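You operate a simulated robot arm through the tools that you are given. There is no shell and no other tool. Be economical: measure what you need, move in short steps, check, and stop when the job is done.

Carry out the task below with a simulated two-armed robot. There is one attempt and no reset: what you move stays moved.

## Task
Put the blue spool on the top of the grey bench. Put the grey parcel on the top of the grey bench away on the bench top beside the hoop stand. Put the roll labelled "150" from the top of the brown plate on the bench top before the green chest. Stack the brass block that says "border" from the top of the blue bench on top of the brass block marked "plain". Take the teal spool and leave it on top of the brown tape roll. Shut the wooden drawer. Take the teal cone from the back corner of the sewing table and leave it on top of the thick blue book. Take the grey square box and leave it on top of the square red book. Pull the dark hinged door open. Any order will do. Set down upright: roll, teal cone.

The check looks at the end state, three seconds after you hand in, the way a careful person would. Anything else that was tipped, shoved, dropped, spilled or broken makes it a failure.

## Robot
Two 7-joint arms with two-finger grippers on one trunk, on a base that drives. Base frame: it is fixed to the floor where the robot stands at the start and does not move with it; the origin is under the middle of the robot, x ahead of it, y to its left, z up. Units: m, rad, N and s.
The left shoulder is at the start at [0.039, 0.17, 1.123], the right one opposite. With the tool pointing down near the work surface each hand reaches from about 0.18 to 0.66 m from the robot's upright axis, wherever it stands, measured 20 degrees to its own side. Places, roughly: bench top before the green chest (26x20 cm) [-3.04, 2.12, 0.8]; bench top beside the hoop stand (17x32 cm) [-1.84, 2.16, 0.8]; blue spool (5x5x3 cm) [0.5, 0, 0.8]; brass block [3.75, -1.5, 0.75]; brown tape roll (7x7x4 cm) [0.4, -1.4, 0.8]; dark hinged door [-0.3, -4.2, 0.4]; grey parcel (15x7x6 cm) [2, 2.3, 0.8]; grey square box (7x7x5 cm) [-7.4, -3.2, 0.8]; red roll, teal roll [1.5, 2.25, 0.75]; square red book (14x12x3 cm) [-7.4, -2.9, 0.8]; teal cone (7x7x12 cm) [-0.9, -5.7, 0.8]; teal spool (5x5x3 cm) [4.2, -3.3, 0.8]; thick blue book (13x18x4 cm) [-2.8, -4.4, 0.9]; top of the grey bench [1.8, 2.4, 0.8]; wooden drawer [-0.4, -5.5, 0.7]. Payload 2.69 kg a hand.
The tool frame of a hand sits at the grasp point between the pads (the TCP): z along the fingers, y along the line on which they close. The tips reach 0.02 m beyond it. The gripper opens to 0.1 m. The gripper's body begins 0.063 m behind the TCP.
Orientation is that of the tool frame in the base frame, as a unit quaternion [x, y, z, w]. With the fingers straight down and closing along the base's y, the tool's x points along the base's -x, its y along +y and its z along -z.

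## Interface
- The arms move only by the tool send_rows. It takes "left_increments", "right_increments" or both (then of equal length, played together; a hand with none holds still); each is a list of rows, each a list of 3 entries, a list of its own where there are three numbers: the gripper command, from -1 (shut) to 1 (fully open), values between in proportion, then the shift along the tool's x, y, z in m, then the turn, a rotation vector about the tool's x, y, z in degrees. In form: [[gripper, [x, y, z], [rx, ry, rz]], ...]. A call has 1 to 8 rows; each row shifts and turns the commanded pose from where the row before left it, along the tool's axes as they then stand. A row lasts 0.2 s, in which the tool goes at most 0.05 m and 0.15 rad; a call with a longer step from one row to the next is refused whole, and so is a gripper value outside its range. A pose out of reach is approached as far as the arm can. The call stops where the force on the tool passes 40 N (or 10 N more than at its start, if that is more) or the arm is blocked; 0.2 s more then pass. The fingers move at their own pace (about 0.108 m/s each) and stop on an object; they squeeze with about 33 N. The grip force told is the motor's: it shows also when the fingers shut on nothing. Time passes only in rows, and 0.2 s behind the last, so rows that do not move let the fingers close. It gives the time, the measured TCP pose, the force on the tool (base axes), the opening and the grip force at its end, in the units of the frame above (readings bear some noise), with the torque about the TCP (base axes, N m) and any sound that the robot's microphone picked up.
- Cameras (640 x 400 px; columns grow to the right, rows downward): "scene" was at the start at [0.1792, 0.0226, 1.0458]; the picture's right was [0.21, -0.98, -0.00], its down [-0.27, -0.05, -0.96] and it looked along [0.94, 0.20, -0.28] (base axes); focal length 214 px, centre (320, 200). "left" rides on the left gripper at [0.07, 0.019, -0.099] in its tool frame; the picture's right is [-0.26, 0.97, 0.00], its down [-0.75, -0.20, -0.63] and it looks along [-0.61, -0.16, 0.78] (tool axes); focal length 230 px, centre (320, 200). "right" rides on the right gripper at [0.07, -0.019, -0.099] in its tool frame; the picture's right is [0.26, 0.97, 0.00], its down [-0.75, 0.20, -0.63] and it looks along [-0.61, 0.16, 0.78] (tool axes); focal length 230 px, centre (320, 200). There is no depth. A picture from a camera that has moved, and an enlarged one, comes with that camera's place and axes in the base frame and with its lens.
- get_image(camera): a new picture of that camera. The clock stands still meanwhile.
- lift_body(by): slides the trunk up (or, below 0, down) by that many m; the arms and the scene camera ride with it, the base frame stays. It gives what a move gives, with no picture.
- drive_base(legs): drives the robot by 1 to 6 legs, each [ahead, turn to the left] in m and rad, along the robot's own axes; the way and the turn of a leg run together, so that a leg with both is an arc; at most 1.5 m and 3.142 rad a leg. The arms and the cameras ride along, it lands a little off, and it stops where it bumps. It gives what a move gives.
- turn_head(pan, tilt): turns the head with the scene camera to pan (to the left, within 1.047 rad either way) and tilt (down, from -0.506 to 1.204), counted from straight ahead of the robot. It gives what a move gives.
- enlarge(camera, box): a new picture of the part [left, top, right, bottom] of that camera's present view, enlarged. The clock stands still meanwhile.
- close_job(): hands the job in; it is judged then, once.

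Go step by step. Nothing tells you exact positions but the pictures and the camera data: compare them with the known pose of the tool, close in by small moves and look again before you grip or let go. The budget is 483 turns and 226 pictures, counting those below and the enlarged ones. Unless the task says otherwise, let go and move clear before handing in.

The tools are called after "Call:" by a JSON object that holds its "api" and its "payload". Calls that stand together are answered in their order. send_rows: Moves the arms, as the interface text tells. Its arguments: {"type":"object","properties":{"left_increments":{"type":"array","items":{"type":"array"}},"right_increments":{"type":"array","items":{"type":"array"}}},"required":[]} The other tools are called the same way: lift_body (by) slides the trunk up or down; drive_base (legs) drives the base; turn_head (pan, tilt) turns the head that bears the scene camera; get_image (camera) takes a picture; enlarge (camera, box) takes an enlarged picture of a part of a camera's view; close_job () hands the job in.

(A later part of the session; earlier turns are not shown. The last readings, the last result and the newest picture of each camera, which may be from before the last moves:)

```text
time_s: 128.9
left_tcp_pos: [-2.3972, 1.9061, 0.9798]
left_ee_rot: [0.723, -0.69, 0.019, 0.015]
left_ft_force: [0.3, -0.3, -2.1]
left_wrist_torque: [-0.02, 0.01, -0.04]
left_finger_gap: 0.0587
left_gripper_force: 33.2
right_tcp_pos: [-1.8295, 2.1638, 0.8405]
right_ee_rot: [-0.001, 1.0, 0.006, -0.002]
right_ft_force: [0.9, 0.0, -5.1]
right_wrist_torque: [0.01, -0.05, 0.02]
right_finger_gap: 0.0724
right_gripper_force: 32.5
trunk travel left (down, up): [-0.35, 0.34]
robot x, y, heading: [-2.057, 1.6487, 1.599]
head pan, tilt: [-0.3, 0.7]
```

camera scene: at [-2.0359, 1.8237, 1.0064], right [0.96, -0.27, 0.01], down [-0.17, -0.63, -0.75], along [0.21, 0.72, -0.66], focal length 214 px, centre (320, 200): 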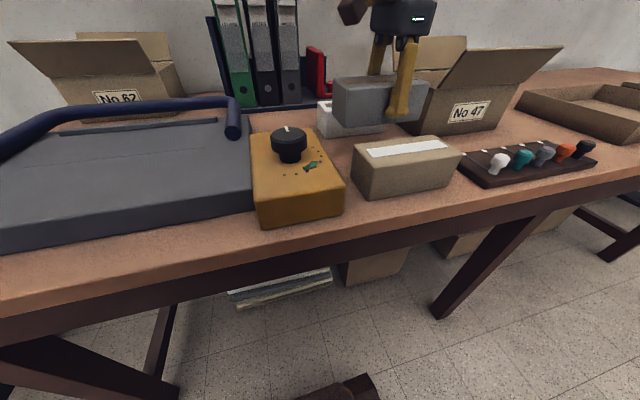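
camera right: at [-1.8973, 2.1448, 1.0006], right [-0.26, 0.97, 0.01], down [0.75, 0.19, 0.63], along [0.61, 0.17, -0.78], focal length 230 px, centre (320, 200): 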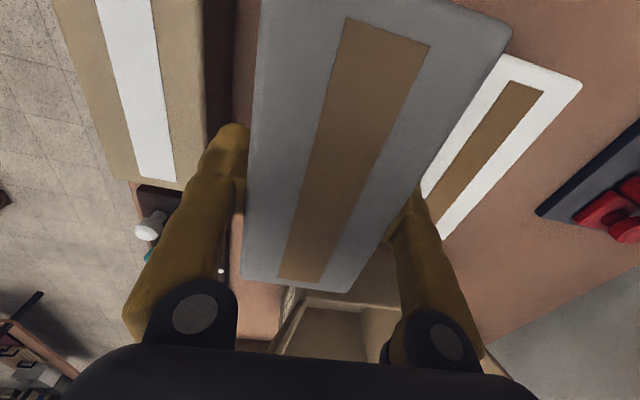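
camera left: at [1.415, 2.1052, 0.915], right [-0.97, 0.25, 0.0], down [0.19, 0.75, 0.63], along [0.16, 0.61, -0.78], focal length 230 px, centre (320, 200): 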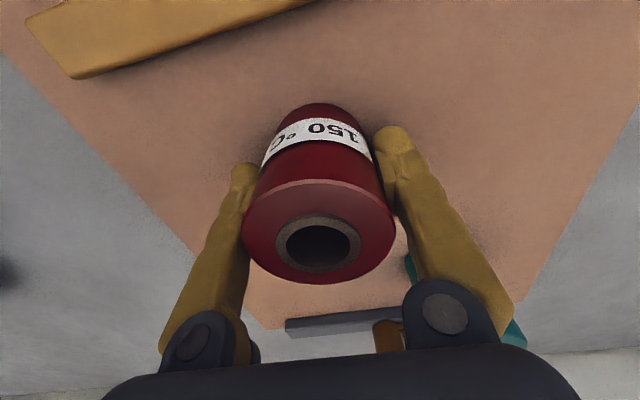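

Call:
{"api": "send_rows", "payload": {"right_increments": [[-1, [0, 0, 0.003], [0, 0, 0]], [-1, [0, 0, 0.003], [0, 0, 0]], [-1, [0, 0, 0], [0, 0, 0]]]}}

Call:
{"api": "enlarge", "payload": {"camera": "scene", "box": [300, 60, 460, 160]}}

```text
time_s: 129.7
left_tcp_pos: [-2.3962, 1.9076, 0.9788]
left_ee_rot: [0.723, -0.69, 0.018, 0.014]
left_ft_force: [0.0, 0.2, -1.9]
left_wrist_torque: [-0.01, -0.01, -0.03]
left_finger_gap: 0.0589
left_gripper_force: 33.3
right_tcp_pos: [-1.8297, 2.1642, 0.8365]
right_ee_rot: [-0.003, 1.0, 0.007, -0.002]
right_ft_force: [1.1, -1.1, 0.4]
right_wrist_torque: [-0.15, 0.22, 0.04]
right_finger_gap: 0.0724
right_gripper_force: 32.8
trunk travel left (down, up): [-0.35, 0.34]
robot x, y, heading: [-2.0563, 1.6506, 1.596]
head pan, tilt: [-0.3, 0.7]
```

```text
4.00 times, centred on (380, 110) of scene
camera zoom: at [-2.036, 1.8229, 1.0066], right [0.96, -0.27, 0.01], down [-0.17, -0.63, -0.75], along [0.21, 0.73, -0.66], focal length 858 px, centre (80, 560)
```

zoom: 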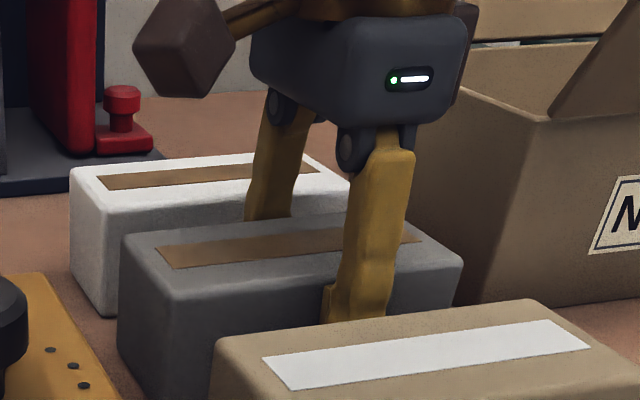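

Contact made. Releasing with a narrow opening and lifting straight up.

Call:
{"api": "send_rows", "payload": {"right_increments": [[0.7, [0, 0, 0], [0, 0, 0]], [0.7, [0, 0, 0], [0, 0, 0]], [0.7, [0, 0, -0.02], [0, 0, 0]], [0.7, [0, 0, -0.04], [0, 0, 0]], [0.7, [0, 0, -0.045], [0, 0, 0]], [0.7, [0, 0, -0.045], [0, 0, 0]]]}}

Call:
{"api": "get_image", "payload": {"camera": "scene"}}

```text
time_s: 131.1
left_tcp_pos: [-2.3968, 1.9053, 0.9804]
left_ee_rot: [0.723, -0.69, 0.018, 0.015]
left_ft_force: [0.0, 0.6, -1.1]
left_wrist_torque: [-0.03, -0.04, 0.02]
left_finger_gap: 0.0587
left_gripper_force: 32.7
right_tcp_pos: [-1.8292, 2.1627, 0.9855]
right_ee_rot: [-0.001, 1.0, 0.007, -0.001]
right_ft_force: [0.0, 0.1, 0.1]
right_wrist_torque: [0.04, -0.04, -0.01]
right_finger_gap: 0.0854
right_gripper_force: 0.1
trunk travel left (down, up): [-0.35, 0.34]
robot x, y, heading: [-2.0542, 1.652, 1.598]
head pan, tilt: [-0.3, 0.7]
```

```text
171 pictures are left
camera scene: at [-2.0363, 1.8224, 1.0067], right [0.96, -0.27, 0.01], down [-0.17, -0.63, -0.75], along [0.21, 0.73, -0.66], focal length 214 px, centre (320, 200)
```

scene: 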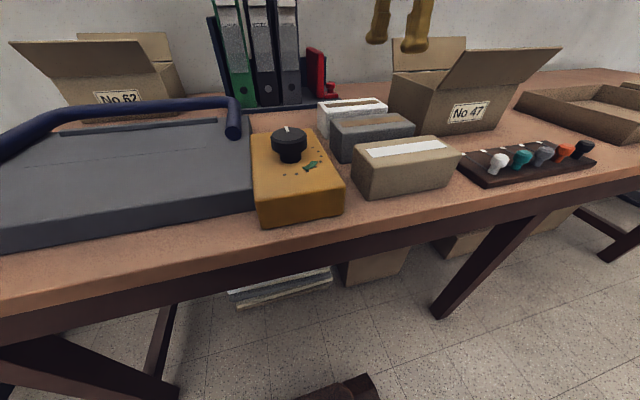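

Parcel is away. I'll retract the right hand and drive left to the green chest.

Call:
{"api": "send_rows", "payload": {"right_increments": [[0.7, [0, -0.045, 0], [0, 0, 0]], [0.7, [0, -0.045, 0], [0, 0, 0]], [0.7, [0, -0.045, 0], [0, 0, 0]], [0.7, [0, -0.045, 0], [0, 0, 0]], [1, [0, 0, 0], [0, 0, -8.5]], [1, [0, 0, 0], [0, 0, -8.5]], [1, [0, 0, 0], [0, 0, -8.5]], [1, [0, 0, 0], [0, 0, -8.5]]]}}

Call:
{"api": "send_rows", "payload": {"right_increments": [[1, [0, 0, 0], [0, 0, -8.5]], [1, [0, 0, 0], [0, 0, -8.5]], [1, [0, 0, 0], [0, 0, -8.5]], [1, [0, 0, 0], [0, 0, -8.5]], [1, [0, 0, 0], [0, 0, -8.5]], [1, [0, 0, 0], [0, 0, -8.5]], [1, [0, 0, 0], [0, 0, -6.5]]]}}

Call:
{"api": "drive_base", "payload": {"legs": [[-0.35, 0], [0, 1.55], [0.7, 0], [0, -1.571]]}}

Call:
{"api": "turn_head", "payload": {"pan": 0.2, "tilt": 0.5}}

Call:
{"api": "get_image", "payload": {"camera": "scene"}}

```text
time_s: 132.9
left_tcp_pos: [-2.3958, 1.9064, 0.9798]
left_ee_rot: [0.723, -0.69, 0.018, 0.015]
left_ft_force: [-0.4, 0.6, -0.9]
left_wrist_torque: [0.0, 0.02, -0.02]
left_finger_gap: 0.0588
left_gripper_force: 32.9
right_tcp_pos: [-1.829, 1.9832, 0.9828]
right_ee_rot: [-0.294, 0.956, 0.008, 0.001]
right_ft_force: [-0.8, 0.5, 0.1]
right_wrist_torque: [0.01, 0.01, 0.02]
right_finger_gap: 0.0998
right_gripper_force: 0.1
trunk travel left (down, up): [-0.35, 0.34]
robot x, y, heading: [-2.0588, 1.653, 1.602]
head pan, tilt: [-0.3, 0.7]
```

```text
time_s: 134.5
left_tcp_pos: [-2.3966, 1.9076, 0.9799]
left_ee_rot: [0.724, -0.69, 0.019, 0.014]
left_ft_force: [-0.7, 0.1, -1.4]
left_wrist_torque: [-0.01, 0.01, -0.01]
left_finger_gap: 0.0587
left_gripper_force: 32.9
right_tcp_pos: [-1.829, 1.9824, 0.9825]
right_ee_rot: [0.717, -0.697, -0.006, -0.004]
right_ft_force: [0.2, -0.5, -0.4]
right_wrist_torque: [-0.01, 0.01, -0.01]
right_finger_gap: 0.0998
right_gripper_force: 0.1
trunk travel left (down, up): [-0.35, 0.34]
robot x, y, heading: [-2.0575, 1.6478, 1.595]
head pan, tilt: [-0.3, 0.7]
```

```text
time_s: 137.3
left_tcp_pos: [-2.3944, 1.5129, 0.9784]
left_ee_rot: [0.732, -0.68, 0.018, 0.021]
left_ft_force: [0.2, -1.5, -1.0]
left_wrist_torque: [0.08, 0.01, 0.01]
left_finger_gap: 0.0586
left_gripper_force: 33.3
right_tcp_pos: [-1.825, 1.5997, 0.9855]
right_ee_rot: [0.725, -0.688, -0.009, -0.007]
right_ft_force: [-1.0, -0.4, -0.4]
right_wrist_torque: [0.07, 0.04, 0.04]
right_finger_gap: 0.0998
right_gripper_force: 0.1
trunk travel left (down, up): [-0.35, 0.34]
robot x, y, heading: [-2.0462, 1.2999, 1.621]
head pan, tilt: [-0.3, 0.7]
stopped in leg 2: the robot was blocked; the commanded pose is now the measured one
```

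```text
time_s: 138.2
left_tcp_pos: [-2.3947, 1.5157, 0.9774]
left_ee_rot: [0.732, -0.68, 0.02, 0.022]
left_ft_force: [-0.4, 0.6, -0.9]
left_wrist_torque: [-0.03, -0.01, 0.02]
left_finger_gap: 0.0589
left_gripper_force: 33.1
right_tcp_pos: [-1.8253, 1.6031, 0.9856]
right_ee_rot: [0.725, -0.688, -0.009, -0.006]
right_ft_force: [0.2, 0.5, -0.6]
right_wrist_torque: [0.01, -0.03, 0.01]
right_finger_gap: 0.0998
right_gripper_force: 0.0
trunk travel left (down, up): [-0.35, 0.34]
robot x, y, heading: [-2.0481, 1.3021, 1.622]
head pan, tilt: [0.201, 0.499]
```

```text
170 pictures are left
camera scene: at [-2.0729, 1.478, 1.0241], right [0.97, 0.25, 0.0], down [0.12, -0.48, -0.87], along [-0.22, 0.84, -0.49], focal length 214 px, centre (320, 200)
```

scene: 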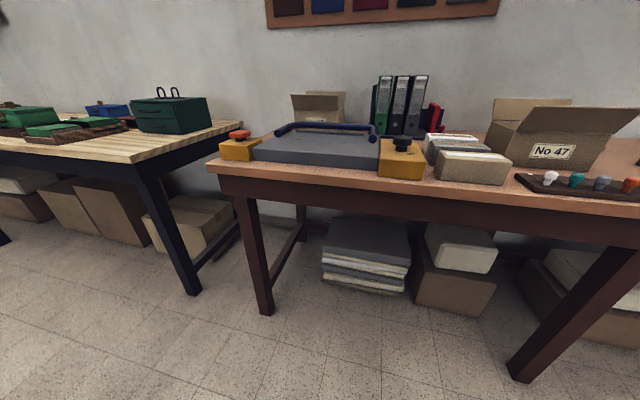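

Blocked again when turning; probably the base's rear corner is near the pallet, since at y≈1.38 the same turn worked. I'll go 0.12 m forward and retry.

Call:
{"api": "drive_base", "payload": {"legs": [[0.12, 0], [0, 1.52]]}}

```text
time_s: 140.6
left_tcp_pos: [-2.4341, 1.5581, 0.9884]
left_ee_rot: [0.798, -0.602, 0.008, 0.008]
left_ft_force: [1.0, 0.0, -2.4]
left_wrist_torque: [0.08, 0.1, -0.01]
left_finger_gap: 0.059
left_gripper_force: 33.2
right_tcp_pos: [-1.8951, 1.7532, 0.9874]
right_ee_rot: [0.792, -0.611, -0.015, -0.007]
right_ft_force: [0.4, 0.0, -0.1]
right_wrist_torque: [0.02, 0.01, -0.03]
right_finger_gap: 0.0999
right_gripper_force: 0.1
trunk travel left (down, up): [-0.35, 0.34]
robot x, y, heading: [-2.0519, 1.4183, 1.827]
head pan, tilt: [0.201, 0.499]
stopped in leg 2: the robot was blocked; the commanded pose is now the measured one
```

Blocked again after 0.2 rad. I'll yaw the right wrist outward so that its camera shows what lies at the right rear.

Call:
{"api": "send_rows", "payload": {"right_increments": [[1, [0, 0, 0], [0, 0, 8.5]], [1, [0, 0, 0], [0, 0, 8.5]], [1, [0, 0, 0], [0, 0, 8.5]], [1, [0, 0, 0], [0, 0, 8.5]], [1, [0, 0, 0], [0, 0, 8.5]], [1, [0, 0, 0], [0, 0, 8.5]], [1, [0, 0, 0], [0, 0, 8.5]], [1, [0, 0, 0], [0, 0, 8.5]]]}}

Call:
{"api": "send_rows", "payload": {"right_increments": [[1, [0, 0, 0], [0, 0, 8.5]], [1, [0, 0, 0], [0, 0, 8.5]], [1, [0, 0, 0], [0, 0, 8.5]], [1, [0, 0, 0], [0, 0, 8.5]], [1, [0, 0, 0], [0, 0, 8.5]], [1, [0, 0, 0], [0, 0, 8.5]]]}}

Call:
{"api": "get_image", "payload": {"camera": "right"}}

```text
time_s: 142.4
left_tcp_pos: [-2.442, 1.5619, 0.9857]
left_ee_rot: [0.797, -0.604, 0.006, 0.013]
left_ft_force: [0.1, -0.2, -1.8]
left_wrist_torque: [-0.02, 0.01, 0.0]
left_finger_gap: 0.0588
left_gripper_force: 33.4
right_tcp_pos: [-1.8964, 1.7532, 0.9892]
right_ee_rot: [-0.313, 0.95, 0.021, -0.001]
right_ft_force: [-0.7, 0.2, 0.8]
right_wrist_torque: [0.05, 0.01, -0.01]
right_finger_gap: 0.1004
right_gripper_force: 0.0
trunk travel left (down, up): [-0.35, 0.34]
robot x, y, heading: [-2.0514, 1.4201, 1.828]
head pan, tilt: [0.201, 0.499]
```

```text
time_s: 143.8
left_tcp_pos: [-2.4422, 1.5618, 0.9866]
left_ee_rot: [0.797, -0.604, 0.006, 0.014]
left_ft_force: [0.3, 0.0, -1.8]
left_wrist_torque: [0.03, -0.01, -0.01]
left_finger_gap: 0.0589
left_gripper_force: 33.0
right_tcp_pos: [-1.8945, 1.7536, 0.9904]
right_ee_rot: [0.125, 0.992, 0.017, -0.01]
right_ft_force: [-0.6, -0.5, -0.2]
right_wrist_torque: [0.0, 0.0, 0.0]
right_finger_gap: 0.1
right_gripper_force: 0.1
trunk travel left (down, up): [-0.35, 0.34]
robot x, y, heading: [-2.0494, 1.4195, 1.827]
head pan, tilt: [0.201, 0.499]
```

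```text
169 pictures are left
camera right: at [-1.9653, 1.749, 1.0898], right [-0.01, 1.0, 0.04], down [0.79, -0.02, 0.62], along [0.62, 0.03, -0.79], focal length 230 px, centre (320, 200)
```

right: 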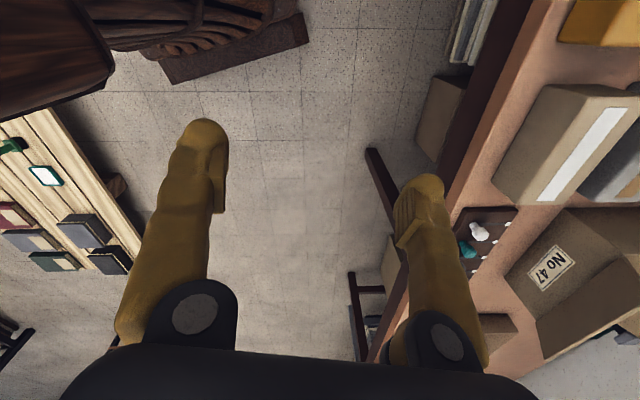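

Nothing touches the base in this view (the pallet corner is ~0.7 m off). I'll simply retry the turn.

Call:
{"api": "drive_base", "payload": {"legs": [[0, 1.3]]}}

Call:
{"api": "get_image", "payload": {"camera": "right"}}

```text
time_s: 147.5
left_tcp_pos: [-2.2867, 1.0835, 0.9891]
left_ee_rot: [1.0, 0.007, 0.015, -0.004]
left_ft_force: [0.6, -0.2, -0.7]
left_wrist_torque: [-0.01, -0.03, -0.01]
left_finger_gap: 0.0584
left_gripper_force: 32.8
right_tcp_pos: [-2.3335, 1.6581, 0.9909]
right_ee_rot: [-0.505, 0.863, 0.01, -0.021]
right_ft_force: [0.0, 0.0, -0.2]
right_wrist_torque: [-0.04, 0.01, 0.0]
right_finger_gap: 0.1
right_gripper_force: 0.1
trunk travel left (down, up): [-0.35, 0.34]
robot x, y, heading: [-2.0531, 1.4221, 3.136]
head pan, tilt: [0.201, 0.499]
```

```text
168 pictures are left
camera right: at [-2.346, 1.5884, 1.0917], right [-0.97, 0.25, 0.04], down [0.22, 0.76, 0.62], along [0.12, 0.61, -0.79], focal length 230 px, centre (320, 200)
```

right: 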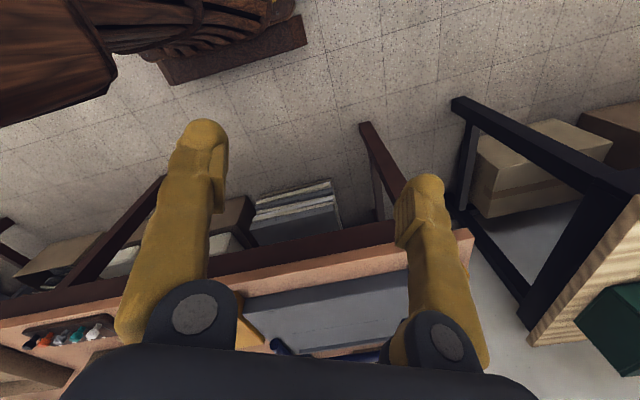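

The turn went through on retry. I'll go on to the green chest, with the right wrist straightened.

Call:
{"api": "send_rows", "payload": {"right_increments": [[1, [0, 0, 0], [0, 0, -8.5]], [1, [0, 0, 0], [0, 0, -8.5]], [1, [0, 0, 0], [0, 0, -8.5]], [1, [0, 0, 0], [0, 0, -8.5]], [1, [0, 0, 0], [0, 0, -8.5]], [1, [0, 0, 0], [0, 0, -8.5]], [1, [0, 0, 0], [0, 0, -8.5]], [1, [0, 0, 0], [0, 0, -8.5]]]}}

Call:
{"api": "drive_base", "payload": {"legs": [[0.7, 0], [0, -1.565]]}}

Call:
{"api": "turn_head", "payload": {"pan": 0.2, "tilt": 0.5}}

Call:
{"api": "get_image", "payload": {"camera": "scene"}}

```text
time_s: 149.3
left_tcp_pos: [-2.2836, 1.0731, 0.9911]
left_ee_rot: [1.0, 0.004, 0.014, 0.008]
left_ft_force: [-0.3, 0.2, -2.2]
left_wrist_torque: [0.01, -0.02, -0.02]
left_finger_gap: 0.0586
left_gripper_force: 32.9
right_tcp_pos: [-2.325, 1.6577, 0.994]
right_ee_rot: [0.9, -0.435, -0.022, 0.014]
right_ft_force: [0.0, -0.8, 0.9]
right_wrist_torque: [0.01, 0.05, -0.01]
right_finger_gap: 0.1001
right_gripper_force: 0.0
right hand out of reach, approached as far as the arm can: row 1
trunk travel left (down, up): [-0.35, 0.34]
robot x, y, heading: [-2.0529, 1.4265, 3.132]
head pan, tilt: [0.201, 0.499]
```

```text
time_s: 157.0
left_tcp_pos: [-3.116, 1.6519, 0.9956]
left_ee_rot: [0.721, -0.693, 0.018, 0.008]
left_ft_force: [-0.2, 0.9, -1.0]
left_wrist_torque: [0.02, 0.0, 0.0]
left_finger_gap: 0.0584
left_gripper_force: 32.5
right_tcp_pos: [-2.538, 1.7086, 0.9935]
right_ee_rot: [-0.341, 0.94, 0.026, 0.006]
right_ft_force: [-1.0, 0.7, 0.5]
right_wrist_torque: [0.0, -0.01, 0.07]
right_finger_gap: 0.1
right_gripper_force: 0.0
trunk travel left (down, up): [-0.35, 0.34]
robot x, y, heading: [-2.7717, 1.4303, 1.589]
head pan, tilt: [0.201, 0.499]
```

```text
time_s: 157.6
left_tcp_pos: [-3.1241, 1.6481, 0.9977]
left_ee_rot: [0.718, -0.696, 0.008, 0.016]
left_ft_force: [1.2, 0.6, -1.3]
left_wrist_torque: [0.01, 0.05, 0.01]
left_finger_gap: 0.0585
left_gripper_force: 33.0
right_tcp_pos: [-2.5368, 1.7082, 0.9927]
right_ee_rot: [-0.326, 0.945, 0.026, 0.0]
right_ft_force: [0.5, -0.5, 0.0]
right_wrist_torque: [-0.02, 0.0, -0.02]
right_finger_gap: 0.1001
right_gripper_force: 0.0
trunk travel left (down, up): [-0.35, 0.34]
robot x, y, heading: [-2.7651, 1.4282, 1.591]
head pan, tilt: [0.201, 0.499]
```

```text
167 pictures are left
camera scene: at [-2.7898, 1.6091, 1.0242], right [0.98, 0.22, 0.0], down [0.1, -0.48, -0.87], along [-0.19, 0.85, -0.49], focal length 214 px, centre (320, 200)
```

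scene: 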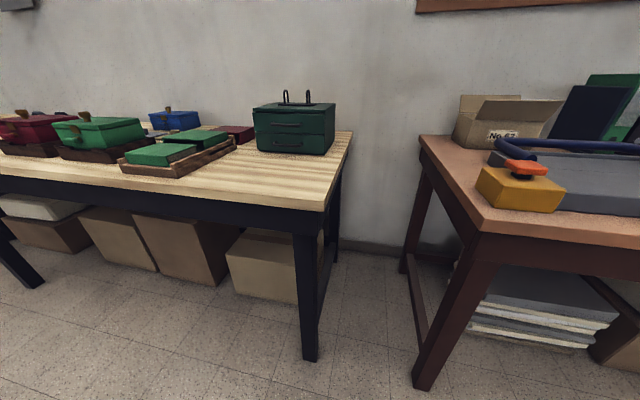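

The pale bench with the green chest is in view; the spot (−3.04, 2.12) in front of the chest is clear. I'll close in 0.2 m.

Call:
{"api": "drive_base", "payload": {"legs": [[0.2, 0]]}}

Call:
{"api": "send_rows", "payload": {"left_increments": [[-1, [-0.045, 0, 0], [0, 0, 0]], [-1, [-0.045, -0.02, 0], [0, 0, 0]], [-1, [-0.045, -0.02, 0], [0, 0, 0]], [-1, [-0.045, -0.02, 0], [0, 0, 0]], [-1, [-0.045, -0.01, 0], [0, 0, 0]]]}}

Call:
{"api": "turn_head", "payload": {"pan": 0.3, "tilt": 0.7}}

Call:
{"api": "get_image", "payload": {"camera": "scene"}}

Call:
{"api": "get_image", "payload": {"camera": "left"}}

```text
time_s: 159.2
left_tcp_pos: [-3.1296, 1.8492, 0.9943]
left_ee_rot: [0.718, -0.696, 0.011, 0.016]
left_ft_force: [0.7, 1.3, -1.1]
left_wrist_torque: [-0.08, -0.01, -0.01]
left_finger_gap: 0.0587
left_gripper_force: 32.8
right_tcp_pos: [-2.5418, 1.9089, 0.9919]
right_ee_rot: [-0.328, 0.945, 0.023, -0.001]
right_ft_force: [-0.3, 1.4, -0.4]
right_wrist_torque: [-0.07, 0.03, 0.01]
right_finger_gap: 0.1
right_gripper_force: 0.1
trunk travel left (down, up): [-0.35, 0.34]
robot x, y, heading: [-2.7752, 1.6274, 1.59]
head pan, tilt: [0.201, 0.499]
```

```text
time_s: 160.4
left_tcp_pos: [-3.0663, 2.0601, 0.9952]
left_ee_rot: [0.719, -0.695, 0.004, 0.009]
left_ft_force: [0.3, 0.3, -2.2]
left_wrist_torque: [-0.04, 0.0, 0.0]
left_finger_gap: 0.0587
left_gripper_force: 32.8
right_tcp_pos: [-2.5405, 1.906, 0.9921]
right_ee_rot: [-0.311, 0.95, 0.025, -0.005]
right_ft_force: [-0.6, 0.8, 0.5]
right_wrist_torque: [-0.03, -0.02, 0.0]
right_finger_gap: 0.1
right_gripper_force: 0.0
trunk travel left (down, up): [-0.35, 0.34]
robot x, y, heading: [-2.7708, 1.6281, 1.593]
head pan, tilt: [0.201, 0.499]
```

```text
time_s: 161.1
left_tcp_pos: [-3.0671, 2.0594, 0.9953]
left_ee_rot: [0.718, -0.696, 0.004, 0.01]
left_ft_force: [0.1, -0.4, -2.4]
left_wrist_torque: [0.0, 0.01, 0.0]
left_finger_gap: 0.0586
left_gripper_force: 33.1
right_tcp_pos: [-2.5413, 1.9052, 0.9912]
right_ee_rot: [-0.311, 0.95, 0.025, -0.006]
right_ft_force: [-0.5, -0.3, 0.0]
right_wrist_torque: [0.0, -0.03, 0.01]
right_finger_gap: 0.1
right_gripper_force: 0.1
trunk travel left (down, up): [-0.35, 0.34]
robot x, y, heading: [-2.7749, 1.6303, 1.59]
head pan, tilt: [0.3, 0.7]
```

```text
166 pictures are left
camera scene: at [-2.8017, 1.7985, 1.0066], right [0.95, 0.31, -0.01], down [0.2, -0.62, -0.75], along [-0.24, 0.72, -0.66], focal length 214 px, centre (320, 200)
```

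scene: 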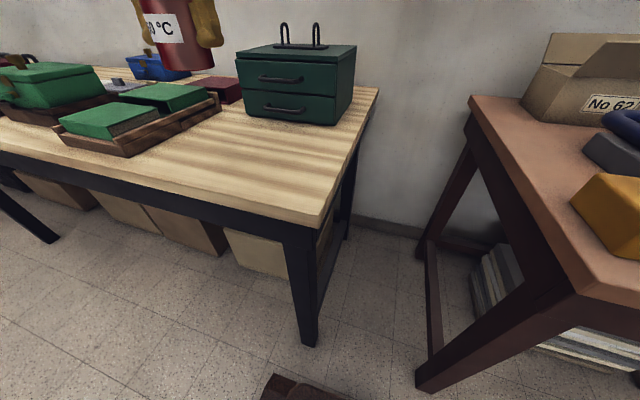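

```text
165 pictures are left
camera left: at [-3.0824, 1.99, 1.0964], right [-0.97, 0.23, 0.0], down [0.18, 0.77, 0.61], along [0.14, 0.6, -0.79], focal length 230 px, centre (320, 200)
```

left: 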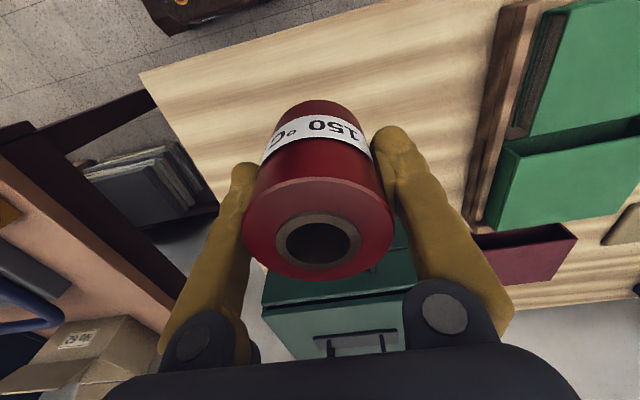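

Bench top here is z≈0.785; the chest front is at y≈2.33. I'll lower the roll at about (−3.06, 2.13).

Call:
{"api": "send_rows", "payload": {"left_increments": [[-1, [-0.037, 0, 0], [0.5, -1.1, 0]], [-1, [-0.037, 0, 0], [0, 0, 0]], [-1, [0, 0, 0.045], [0, 0, 0]], [-1, [0, 0, 0.045], [0, 0, 0]], [-1, [0, 0, 0.04], [0, 0, 0]], [-1, [0, 0, 0], [0, 0, 0]]]}}

Call:
{"api": "get_image", "payload": {"camera": "scene"}}

```text
time_s: 162.5
left_tcp_pos: [-3.0665, 2.1328, 0.864]
left_ee_rot: [0.718, -0.696, 0.0, -0.001]
left_ft_force: [0.0, 0.3, -1.5]
left_wrist_torque: [0.0, -0.03, 0.04]
left_finger_gap: 0.0587
left_gripper_force: 32.9
right_tcp_pos: [-2.5407, 1.9055, 0.9914]
right_ee_rot: [-0.312, 0.95, 0.025, -0.005]
right_ft_force: [-0.5, -0.5, 0.1]
right_wrist_torque: [-0.01, -0.02, 0.01]
right_finger_gap: 0.1
right_gripper_force: 0.1
trunk travel left (down, up): [-0.35, 0.34]
robot x, y, heading: [-2.7738, 1.6243, 1.592]
head pan, tilt: [0.3, 0.7]
```

```text
164 pictures are left
camera scene: at [-2.8015, 1.7981, 1.0066], right [0.95, 0.32, -0.01], down [0.2, -0.62, -0.75], along [-0.24, 0.71, -0.66], focal length 214 px, centre (320, 200)
```

scene: 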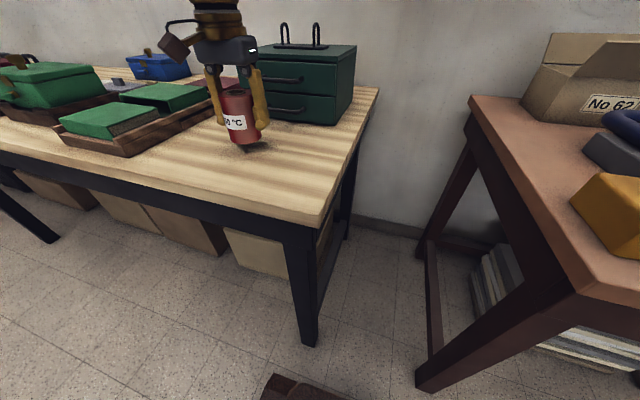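

Call:
{"api": "send_rows", "payload": {"left_increments": [[-1, [0, 0, 0.015], [0, 0, 0]], [-1, [0, 0, 0.005], [0, 0, 0]], [-1, [0, 0, 0.004], [0, 0, 0]], [-1, [0, 0, 0.003], [0, 0, 0]], [-1, [0, 0, 0], [0, 0, 0]]]}}

Call:
{"api": "enlarge", "payload": {"camera": "scene", "box": [190, 70, 310, 160]}}

```text
time_s: 163.6
left_tcp_pos: [-3.0669, 2.1215, 0.8492]
left_ee_rot: [0.718, -0.696, -0.009, -0.008]
left_ft_force: [-0.6, 0.3, -1.8]
left_wrist_torque: [-0.02, -0.02, 0.02]
left_finger_gap: 0.0588
left_gripper_force: 33.3
right_tcp_pos: [-2.539, 1.9052, 0.9894]
right_ee_rot: [-0.295, 0.955, 0.024, -0.01]
right_ft_force: [-0.4, 0.5, -0.5]
right_wrist_torque: [-0.01, -0.04, 0.01]
right_finger_gap: 0.1
right_gripper_force: 0.2
trunk travel left (down, up): [-0.35, 0.34]
robot x, y, heading: [-2.7715, 1.6258, 1.59]
head pan, tilt: [0.3, 0.7]
stopped in row 5 (left hand): the force on the tool passed its limit at 41 N (the readings are from after the stop); the commanded pose is now the measured one
```

```text
4.44 times, centred on (250, 115) of scene
camera zoom: at [-2.8017, 1.799, 1.0061], right [0.95, 0.31, -0.01], down [0.2, -0.63, -0.75], along [-0.24, 0.71, -0.66], focal length 953 px, centre (631, 578)
```

zoom: 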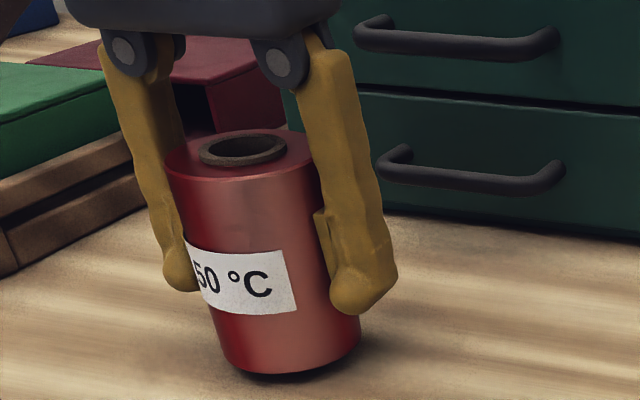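

It touched and then the arm sprang back about 9 mm. I'll level and ease down again to just contact.

Call:
{"api": "send_rows", "payload": {"left_increments": [[-1, [0, 0, 0], [0, 1.4, 0]], [-1, [0, 0, 0.004], [0, 0, 0]], [-1, [0, 0, 0.003], [0, 0, 0]], [-1, [0, 0, 0], [0, 0, 0]]]}}

```text
time_s: 164.6
left_tcp_pos: [-3.0676, 2.1201, 0.8443]
left_ee_rot: [0.718, -0.696, -0.001, -0.002]
left_ft_force: [0.7, -4.5, 18.5]
left_wrist_torque: [0.35, -0.05, 0.03]
left_finger_gap: 0.0588
left_gripper_force: 32.4
right_tcp_pos: [-2.5384, 1.9037, 0.9906]
right_ee_rot: [-0.296, 0.955, 0.026, -0.01]
right_ft_force: [-0.7, -1.2, 0.4]
right_wrist_torque: [0.03, -0.02, 0.0]
right_finger_gap: 0.1
right_gripper_force: 0.0
trunk travel left (down, up): [-0.35, 0.34]
robot x, y, heading: [-2.7766, 1.6264, 1.582]
head pan, tilt: [0.3, 0.7]
```

Contact at 18 N with the hand level. Releasing.

Call:
{"api": "send_rows", "payload": {"left_increments": [[-1, [0, 0, -0.0015], [0, 0, 0]], [0.2, [0, 0, 0], [0, 0, 0]], [0.6, [0, 0, 0], [0, 0, 0]], [1, [0, 0, 0], [0, 0, 0]], [1, [0, 0, -0.03], [0, 0, 0]], [1, [0, 0, -0.045], [0, 0, 0]], [1, [0, 0, -0.045], [0, 0, 0]]]}}

Call:
{"api": "get_image", "payload": {"camera": "scene"}}

```text
time_s: 166.2
left_tcp_pos: [-3.0686, 2.1175, 0.9659]
left_ee_rot: [0.719, -0.695, 0.001, 0.0]
left_ft_force: [-0.3, -0.5, 0.6]
left_wrist_torque: [-0.01, 0.0, 0.01]
left_finger_gap: 0.1
left_gripper_force: 0.0
right_tcp_pos: [-2.5396, 1.9053, 0.9893]
right_ee_rot: [-0.297, 0.955, 0.025, -0.01]
right_ft_force: [-0.2, -0.6, -0.3]
right_wrist_torque: [0.01, -0.03, 0.0]
right_finger_gap: 0.0998
right_gripper_force: 0.1
trunk travel left (down, up): [-0.35, 0.34]
robot x, y, heading: [-2.772, 1.6284, 1.596]
head pan, tilt: [0.3, 0.7]
```

```text
162 pictures are left
camera scene: at [-2.8014, 1.7977, 1.0067], right [0.95, 0.32, -0.01], down [0.2, -0.62, -0.75], along [-0.24, 0.71, -0.66], focal length 214 px, centre (320, 200)
```

scene: 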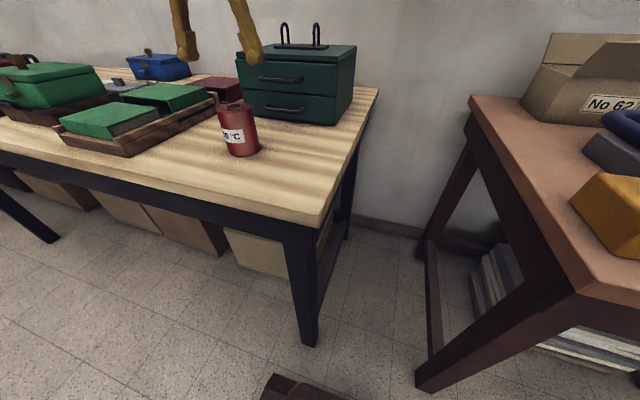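

The roll stands upright before the chest. I'll tuck in the hands, back off and turn to look across the room toward (−7.4, −3).

Call:
{"api": "send_rows", "payload": {"left_increments": [[1, [0.04, 0, 0], [0, 0, 0]], [1, [0.04, 0, 0], [0, 0, 0]], [1, [0.04, 0, 0], [0, 0, 0]], [1, [0, 0, 0], [0, 0, 0]], [1, [0, 0, 0], [0, 0, 0]], [1, [0, 0, 0], [0, 0, 0]], [1, [0, 0, 0], [0, 0, 0]]], "right_increments": [[1, [0, 0, 0], [0, 0, -8.5]], [1, [0, 0, 0], [0, 0, -8.5]], [1, [0, 0, 0], [0, 0, -8.5]], [1, [0, 0, 0], [0, 0, -8.5]], [1, [0, 0, 0], [0, 0, -8.5]], [1, [0, 0, 0], [0, 0, -8.5]], [1, [0, 0, 0], [0, 0, -6]]]}}

Call:
{"api": "drive_base", "payload": {"legs": [[-0.5, 0], [0, 1.9]]}}

Call:
{"api": "turn_head", "payload": {"pan": 0, "tilt": 0.3}}

Call:
{"api": "get_image", "payload": {"camera": "scene"}}

```text
time_s: 167.8
left_tcp_pos: [-3.0627, 2.0017, 0.9636]
left_ee_rot: [0.718, -0.696, 0.001, 0.0]
left_ft_force: [0.4, -0.3, -0.2]
left_wrist_torque: [-0.01, 0.01, 0.03]
left_finger_gap: 0.1002
left_gripper_force: 0.1
right_tcp_pos: [-2.5403, 1.9053, 0.9966]
right_ee_rot: [0.726, -0.687, -0.027, -0.009]
right_ft_force: [0.2, -1.2, 0.0]
right_wrist_torque: [-0.03, -0.02, -0.01]
right_finger_gap: 0.0999
right_gripper_force: 0.1
right hand out of reach, approached as far as the arm can: row 1
trunk travel left (down, up): [-0.35, 0.34]
robot x, y, heading: [-2.7718, 1.6265, 1.591]
head pan, tilt: [0.3, 0.7]
```

```text
time_s: 175.5
left_tcp_pos: [-3.0159, 0.7297, 0.9635]
left_ee_rot: [0.983, 0.184, 0.001, 0.0]
left_ft_force: [0.2, 0.9, 0.7]
left_wrist_torque: [0.0, 0.01, 0.03]
left_finger_gap: 0.0998
left_gripper_force: 0.0
right_tcp_pos: [-3.1016, 1.2535, 1.0019]
right_ee_rot: [0.98, 0.194, -0.032, 0.019]
right_ft_force: [0.4, 0.5, 0.8]
right_wrist_torque: [0.0, 0.0, 0.01]
right_finger_gap: 0.0997
right_gripper_force: 0.0
trunk travel left (down, up): [-0.35, 0.34]
robot x, y, heading: [-2.7618, 1.1343, -2.779]
head pan, tilt: [0.3, 0.7]
```

```text
time_s: 176.3
left_tcp_pos: [-3.0029, 0.7346, 0.97]
left_ee_rot: [0.983, 0.184, -0.007, 0.001]
left_ft_force: [-0.1, 0.1, -0.5]
left_wrist_torque: [0.05, 0.01, -0.01]
left_finger_gap: 0.1001
left_gripper_force: 0.1
right_tcp_pos: [-3.1014, 1.2547, 1.0005]
right_ee_rot: [0.983, 0.178, -0.027, 0.024]
right_ft_force: [-0.3, 0.7, -0.2]
right_wrist_torque: [0.01, 0.01, 0.0]
right_finger_gap: 0.0999
right_gripper_force: 0.1
trunk travel left (down, up): [-0.35, 0.34]
robot x, y, heading: [-2.7645, 1.1378, -2.78]
head pan, tilt: [0.0, 0.3]
```

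```text
161 pictures are left
camera scene: at [-2.9339, 1.0751, 1.0423], right [-0.35, 0.94, 0.0], down [0.29, 0.11, -0.95], along [-0.89, -0.34, -0.31], focal length 214 px, centre (320, 200)
```

scene: 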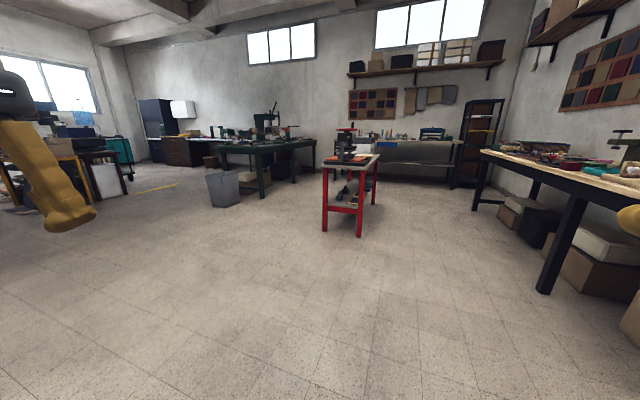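

I see the way across the room: a bin at about (−5.2, −1.3), a green machine bench beyond it, and a table group to the left. I'll drive to about (−4.2, −1.5) and look again.

Call:
{"api": "drive_base", "payload": {"legs": [[0, 0.71], [1.5, 0], [1.4, 0], [0, -0.6]]}}

Call:
{"api": "get_image", "payload": {"camera": "scene"}}

```text
time_s: 193.9
left_tcp_pos: [-4.4178, -1.7922, 0.971]
left_ee_rot: [0.974, 0.226, -0.006, 0.002]
left_ft_force: [0.0, 0.9, 0.1]
left_wrist_torque: [0.0, -0.03, 0.02]
left_finger_gap: 0.1001
left_gripper_force: 0.2
right_tcp_pos: [-4.557, -1.2825, 1.0067]
right_ee_rot: [0.972, 0.231, -0.024, 0.02]
right_ft_force: [0.2, 0.2, -0.3]
right_wrist_torque: [-0.03, -0.01, -0.02]
right_finger_gap: 0.0999
right_gripper_force: 0.0
trunk travel left (down, up): [-0.35, 0.34]
robot x, y, heading: [-4.2155, -1.3758, -2.692]
head pan, tilt: [0.0, 0.3]
```

```text
160 pictures are left
camera scene: at [-4.3764, -1.4497, 1.0425], right [-0.43, 0.9, 0.0], down [0.28, 0.13, -0.95], along [-0.86, -0.41, -0.31], focal length 214 px, centre (320, 200)
```

scene: 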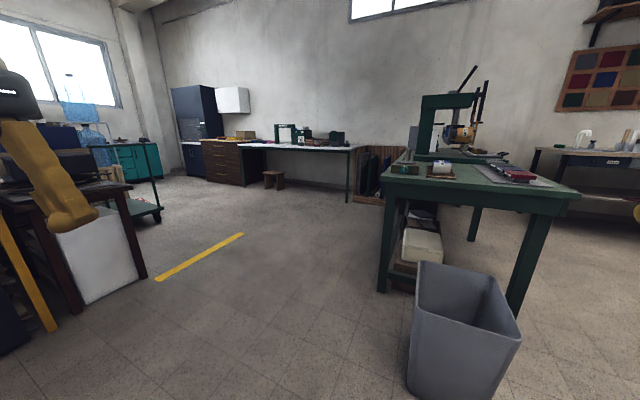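

The target work bench is along the far wall. I'll drive diagonally, passing left of the bin, to about (−6.35, −3.05).

Call:
{"api": "drive_base", "payload": {"legs": [[0, 0.215], [1.5, 0], [1.2, 0], [0, -0.66]]}}

Call:
{"api": "turn_head", "payload": {"pan": 0, "tilt": 0.4}}

Call:
{"api": "get_image", "payload": {"camera": "scene"}}

```text
time_s: 209.8
left_tcp_pos: [-6.7474, -3.3057, 0.9754]
left_ee_rot: [1.0, -0.003, -0.016, -0.001]
left_ft_force: [-1.0, 0.4, -0.2]
left_wrist_torque: [0.02, 0.02, 0.03]
left_finger_gap: 0.1
left_gripper_force: 0.0
right_tcp_pos: [-6.6532, -2.787, 1.0121]
right_ee_rot: [1.0, -0.002, -0.02, 0.015]
right_ft_force: [-0.1, -0.3, -0.7]
right_wrist_torque: [0.02, -0.02, -0.03]
right_finger_gap: 0.1001
right_gripper_force: 0.0
trunk travel left (down, up): [-0.35, 0.34]
robot x, y, heading: [-6.3905, -3.0277, 3.124]
head pan, tilt: [0.0, 0.3]
```

```text
time_s: 210.5
left_tcp_pos: [-6.7302, -3.3053, 0.9809]
left_ee_rot: [1.0, -0.004, -0.023, 0.0]
left_ft_force: [-0.8, -0.1, -0.2]
left_wrist_torque: [-0.01, 0.01, 0.0]
left_finger_gap: 0.1
left_gripper_force: 0.1
right_tcp_pos: [-6.6496, -2.7871, 1.0102]
right_ee_rot: [0.999, -0.021, -0.014, 0.024]
right_ft_force: [-0.9, -0.2, 0.2]
right_wrist_torque: [0.01, 0.0, 0.0]
right_finger_gap: 0.1003
right_gripper_force: 0.1
trunk travel left (down, up): [-0.35, 0.34]
robot x, y, heading: [-6.3889, -3.0269, 3.123]
head pan, tilt: [0.0, 0.4]
```

```text
159 pictures are left
camera scene: at [-6.5712, -3.0194, 1.0334], right [0.02, 1.0, 0.0], down [0.4, -0.01, -0.91], along [-0.91, 0.02, -0.4], focal length 214 px, centre (320, 200)
```

scene: 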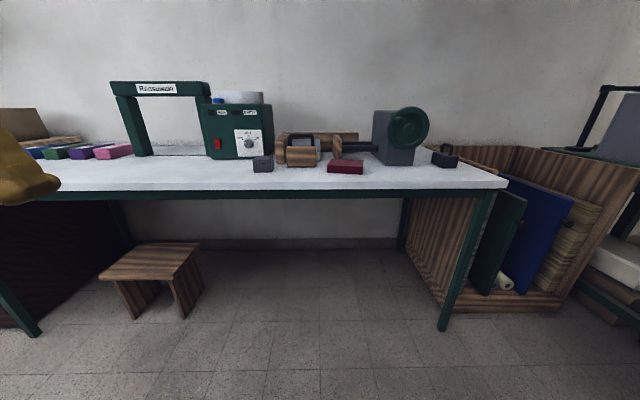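

Call:
{"api": "enlarge", "payload": {"camera": "scene", "box": [230, 120, 390, 200]}}

```text
4.00 times, centred on (310, 160) of scene
camera zoom: at [-6.5712, -3.0194, 1.0334], right [0.02, 1.0, 0.0], down [0.4, -0.01, -0.91], along [-0.91, 0.02, -0.4], focal length 858 px, centre (360, 360)
```

zoom: 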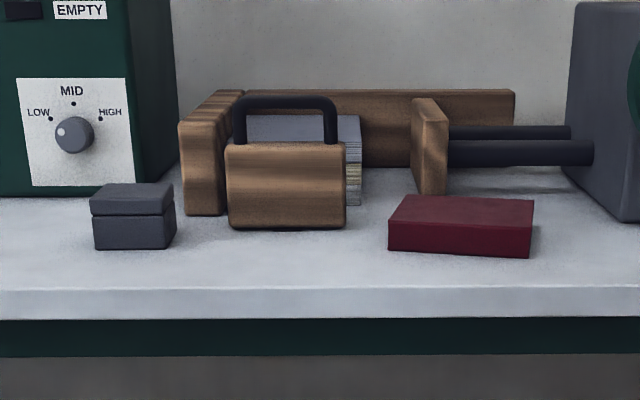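

The grey lidded box is at y≈−3.23 and the red book at y≈−2.93. I'll approach, shifted slightly so that the left hand serves both.

Call:
{"api": "drive_base", "payload": {"legs": [[0, -0.2], [0.5, 0], [0, 0.215]]}}

Call:
{"api": "turn_head", "payload": {"pan": 0.1, "tilt": 0.7}}

Call:
{"api": "get_image", "payload": {"camera": "scene"}}

Call:
{"api": "get_image", "payload": {"camera": "left"}}

```text
time_s: 215.0
left_tcp_pos: [-7.2239, -3.1971, 0.9806]
left_ee_rot: [1.0, -0.001, -0.023, -0.001]
left_ft_force: [0.7, -0.8, 0.4]
left_wrist_torque: [-0.01, 0.01, 0.0]
left_finger_gap: 0.0998
left_gripper_force: 0.0
right_tcp_pos: [-7.1453, -2.6787, 1.0106]
right_ee_rot: [1.0, -0.017, -0.013, 0.023]
right_ft_force: [-1.1, 0.4, -0.5]
right_wrist_torque: [-0.03, -0.02, 0.0]
right_finger_gap: 0.1002
right_gripper_force: 0.2
trunk travel left (down, up): [-0.35, 0.34]
robot x, y, heading: [-6.8849, -2.9114, 3.13]
head pan, tilt: [0.0, 0.4]
```

```text
time_s: 215.8
left_tcp_pos: [-7.21, -3.1979, 0.9857]
left_ee_rot: [1.0, -0.001, -0.032, 0.0]
left_ft_force: [0.1, 0.7, -0.3]
left_wrist_torque: [0.0, -0.01, 0.0]
left_finger_gap: 0.1001
left_gripper_force: 0.0
right_tcp_pos: [-7.1451, -2.6787, 1.0079]
right_ee_rot: [0.999, -0.038, -0.007, 0.03]
right_ft_force: [0.3, 0.2, 0.4]
right_wrist_torque: [0.01, 0.01, -0.03]
right_finger_gap: 0.0999
right_gripper_force: 0.0
trunk travel left (down, up): [-0.35, 0.34]
robot x, y, heading: [-6.8884, -2.9152, 3.135]
head pan, tilt: [0.099, 0.7]
```

```text
157 pictures are left
camera scene: at [-7.058, -2.9199, 1.0065], right [-0.09, 1.0, 0.0], down [0.65, 0.06, -0.75], along [-0.75, -0.07, -0.66], focal length 214 px, centre (320, 200)
```

scene: 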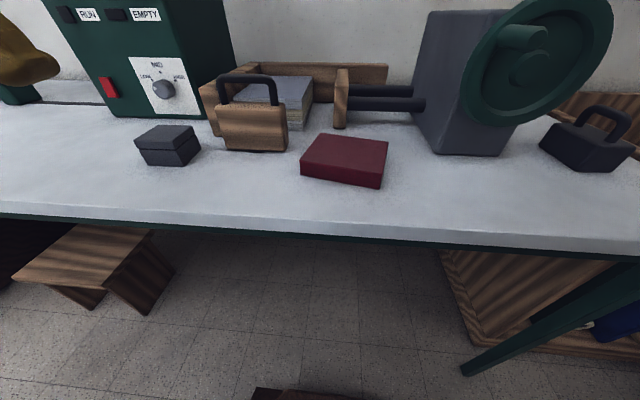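

```text
156 pictures are left
camera left: at [-7.1328, -3.2175, 1.0804], right [-0.26, -0.97, 0.01], down [-0.71, 0.2, 0.68], along [-0.66, 0.17, -0.74], focal length 230 px, centre (320, 200)
```

left: 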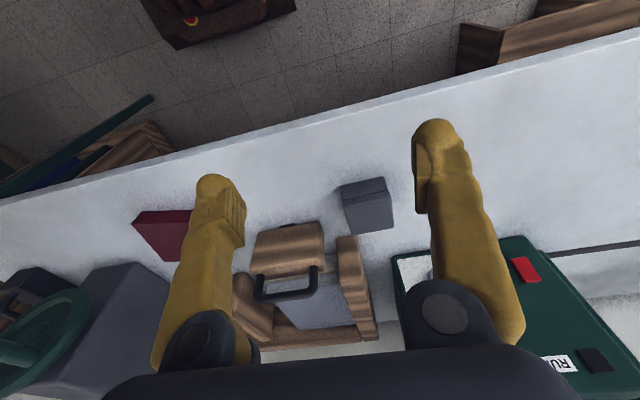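

Box top centre is at about (−7.394, −3.228, 0.837) and the book centre at about (−7.40, −2.905), its top at ≈0.817. I'll move the left hand over the box.

Call:
{"api": "send_rows", "payload": {"left_increments": [[1, [-0.02, 0, 0], [0, 3.7, 0]], [1, [-0.041, 0.0075, 0], [0, 0, 0]], [1, [-0.041, 0.0075, 0], [0, 0, 0]], [1, [-0.041, 0.0075, 0], [0, 0, 0]], [1, [-0.041, 0.0075, 0], [0, 0, 0]], [1, [0, 0, 0.04], [0, 0, 0]], [1, [0, 0, 0.04], [0, 0, 0]]]}}

Call:
{"api": "get_image", "payload": {"camera": "left"}}

```text
time_s: 217.4
left_tcp_pos: [-7.3931, -3.2285, 0.9053]
left_ee_rot: [1.0, -0.001, 0.002, -0.001]
left_ft_force: [-0.1, -0.3, 0.2]
left_wrist_torque: [0.01, 0.01, -0.01]
left_finger_gap: 0.1003
left_gripper_force: 0.0
right_tcp_pos: [-7.1446, -2.6783, 1.0084]
right_ee_rot: [0.999, -0.038, -0.007, 0.03]
right_ft_force: [0.0, -1.3, -0.4]
right_wrist_torque: [0.01, -0.01, 0.0]
right_finger_gap: 0.0999
right_gripper_force: 0.2
trunk travel left (down, up): [-0.35, 0.34]
robot x, y, heading: [-6.885, -2.9176, 3.127]
head pan, tilt: [0.099, 0.7]
```

```text
155 pictures are left
camera left: at [-7.322, -3.2474, 1.0059], right [-0.26, -0.97, 0.0], down [-0.75, 0.2, 0.63], along [-0.61, 0.17, -0.78], focal length 230 px, centre (320, 200)
```

left: 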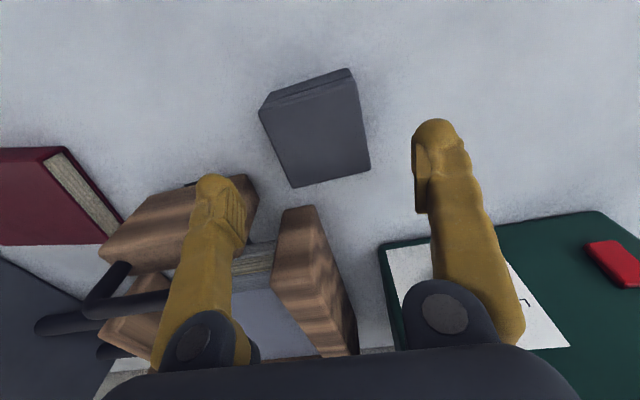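

Centred. Lower, grip and check.

Call:
{"api": "send_rows", "payload": {"left_increments": [[1, [0, 0, 0.035], [0, 0, 0]], [1, [0, 0, 0.035], [0, 0, 0]], [1, [0, 0, 0.022], [0, 0, 0]], [-1, [0, 0, 0], [0, 0, 0]], [-1, [0, 0, 0], [0, 0, 0]]]}}

Call:
{"api": "get_image", "payload": {"camera": "left"}}

```text
time_s: 218.6
left_tcp_pos: [-7.3824, -3.2302, 0.8229]
left_ee_rot: [1.0, -0.001, -0.011, -0.001]
left_ft_force: [-0.4, 0.4, -2.5]
left_wrist_torque: [0.01, -0.03, -0.02]
left_finger_gap: 0.0724
left_gripper_force: 32.7
right_tcp_pos: [-7.1421, -2.677, 1.0064]
right_ee_rot: [0.998, -0.057, 0.0, 0.037]
right_ft_force: [-0.6, 0.0, -0.2]
right_wrist_torque: [0.01, 0.04, -0.01]
right_finger_gap: 0.1002
right_gripper_force: 0.0
trunk travel left (down, up): [-0.35, 0.34]
robot x, y, heading: [-6.8861, -2.9155, 3.131]
head pan, tilt: [0.099, 0.7]
stopped in row 5 (left hand): the force on the tool passed its limit at 48 N (the readings are from after the stop); the commanded pose is now the measured one
```

```text
154 pictures are left
camera left: at [-7.3104, -3.2489, 0.9218], right [-0.26, -0.97, 0.0], down [-0.74, 0.2, 0.65], along [-0.62, 0.17, -0.76], focal length 230 px, centre (320, 200)
```

left: 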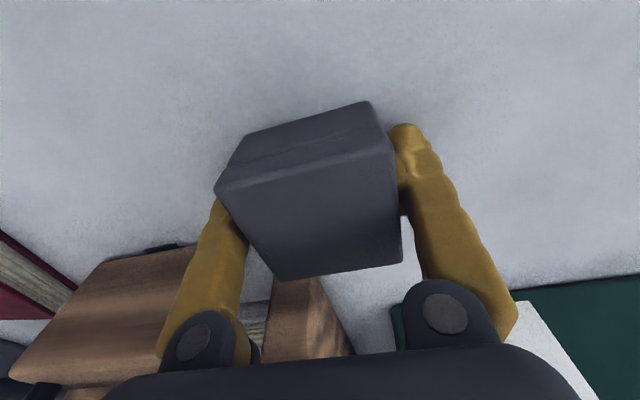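

Gripped, held just off the bench. I'll lift it clear, ease the right hand outward, and carry it over the book.

Call:
{"api": "send_rows", "payload": {"left_increments": [[-1, [0, 0, -0.03], [0, 1.3, 0]], [-1, [0, 0, -0.045], [0, 0, 0]], [-1, [0, 0, -0.045], [0, 0, 0]], [-1, [0, 0, -0.04], [0, 0, 0]], [-1, [0, -0.045, 0], [0, 0, 0]], [-1, [-0.005, -0.045, 0], [0, 0, 0]], [-1, [-0.005, -0.045, 0], [0, 0, 0]], [-1, [-0.005, -0.045, 0], [0, 0, 0]]], "right_increments": [[1, [0, -0.04, 0], [0, 0, 0]], [1, [0, -0.04, 0], [0, 0, 0]], [1, [0, -0.02, 0], [0, 0, 0]], [1, [0, 0, 0], [0, 0, 0]], [1, [0, 0, 0], [0, 0, 0]], [1, [0, 0, 0], [0, 0, 0]], [1, [0, 0, 0], [0, 0, 0]], [1, [0, 0, 0], [0, 0, 0]]]}}

Call:
{"api": "send_rows", "payload": {"left_increments": [[-1, [-0.005, -0.048, 0], [0, 0, 0]], [-1, [0, -0.048, 0], [0, 0, 0]], [-1, [0, -0.049, 0], [0, 0, 0]], [-1, [0, 0, 0.03], [0, 0, 0]], [-1, [0, 0, 0.03], [0, 0, 0]]]}}

Call:
{"api": "get_image", "payload": {"camera": "left"}}

Call:
{"api": "get_image", "payload": {"camera": "scene"}}

```text
time_s: 220.4
left_tcp_pos: [-7.3978, -3.0505, 0.9818]
left_ee_rot: [1.0, -0.002, 0.002, 0.0]
left_ft_force: [-0.4, 1.1, -1.3]
left_wrist_torque: [-0.06, 0.0, 0.0]
left_finger_gap: 0.0722
left_gripper_force: 33.2
right_tcp_pos: [-7.1354, -2.5757, 1.0096]
right_ee_rot: [0.999, -0.037, -0.016, 0.029]
right_ft_force: [-0.3, 0.1, 0.4]
right_wrist_torque: [-0.01, -0.01, -0.01]
right_finger_gap: 0.0998
right_gripper_force: 0.1
right hand out of reach, approached as far as the arm can: row 1
trunk travel left (down, up): [-0.35, 0.34]
robot x, y, heading: [-6.8832, -2.9153, 3.132]
head pan, tilt: [0.099, 0.7]
```

```text
time_s: 221.8
left_tcp_pos: [-7.4038, -2.9309, 0.9545]
left_ee_rot: [0.999, 0.039, -0.011, -0.034]
left_ft_force: [1.1, -0.6, -0.6]
left_wrist_torque: [-0.05, 0.09, -0.01]
left_finger_gap: 0.0721
left_gripper_force: 32.9
right_tcp_pos: [-7.1171, -2.5773, 1.0102]
right_ee_rot: [0.999, -0.038, -0.019, 0.029]
right_ft_force: [0.8, 0.6, 0.0]
right_wrist_torque: [-0.02, 0.06, -0.02]
right_finger_gap: 0.1
right_gripper_force: 0.0
trunk travel left (down, up): [-0.35, 0.34]
robot x, y, heading: [-6.885, -2.9179, 3.131]
head pan, tilt: [0.099, 0.7]
stopped in row 5 (left hand): the arm was blocked; the commanded pose is now the measured one
```

```text
153 pictures are left
camera left: at [-7.3314, -2.9518, 1.0503], right [-0.18, -0.98, -0.06], down [-0.75, 0.1, 0.66], along [-0.64, 0.16, -0.75], focal length 230 px, centre (320, 200)
```

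left: 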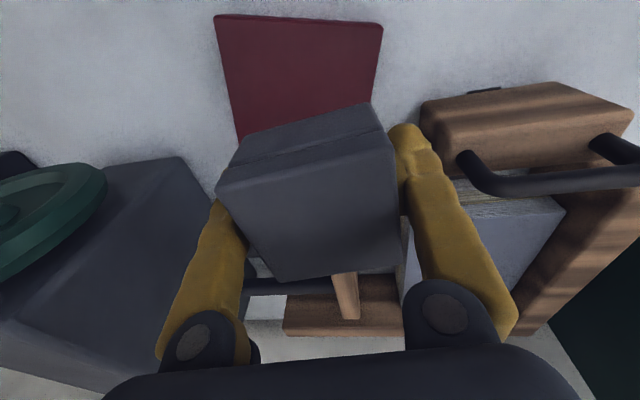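

```text
152 pictures are left
camera scene: at [-7.0549, -2.9197, 1.007], right [-0.09, 1.0, 0.0], down [0.65, 0.06, -0.76], along [-0.75, -0.07, -0.66], focal length 214 px, centre (320, 200)
```

scene: 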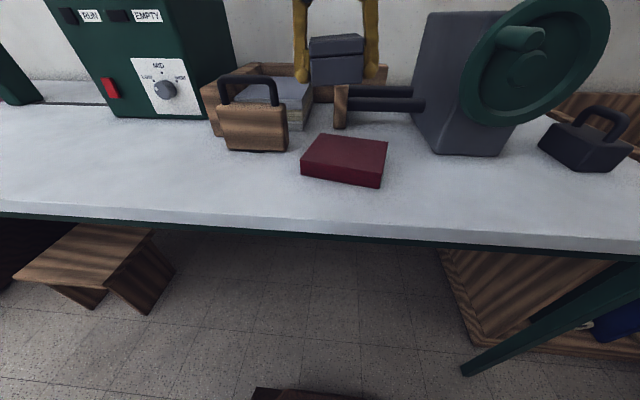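

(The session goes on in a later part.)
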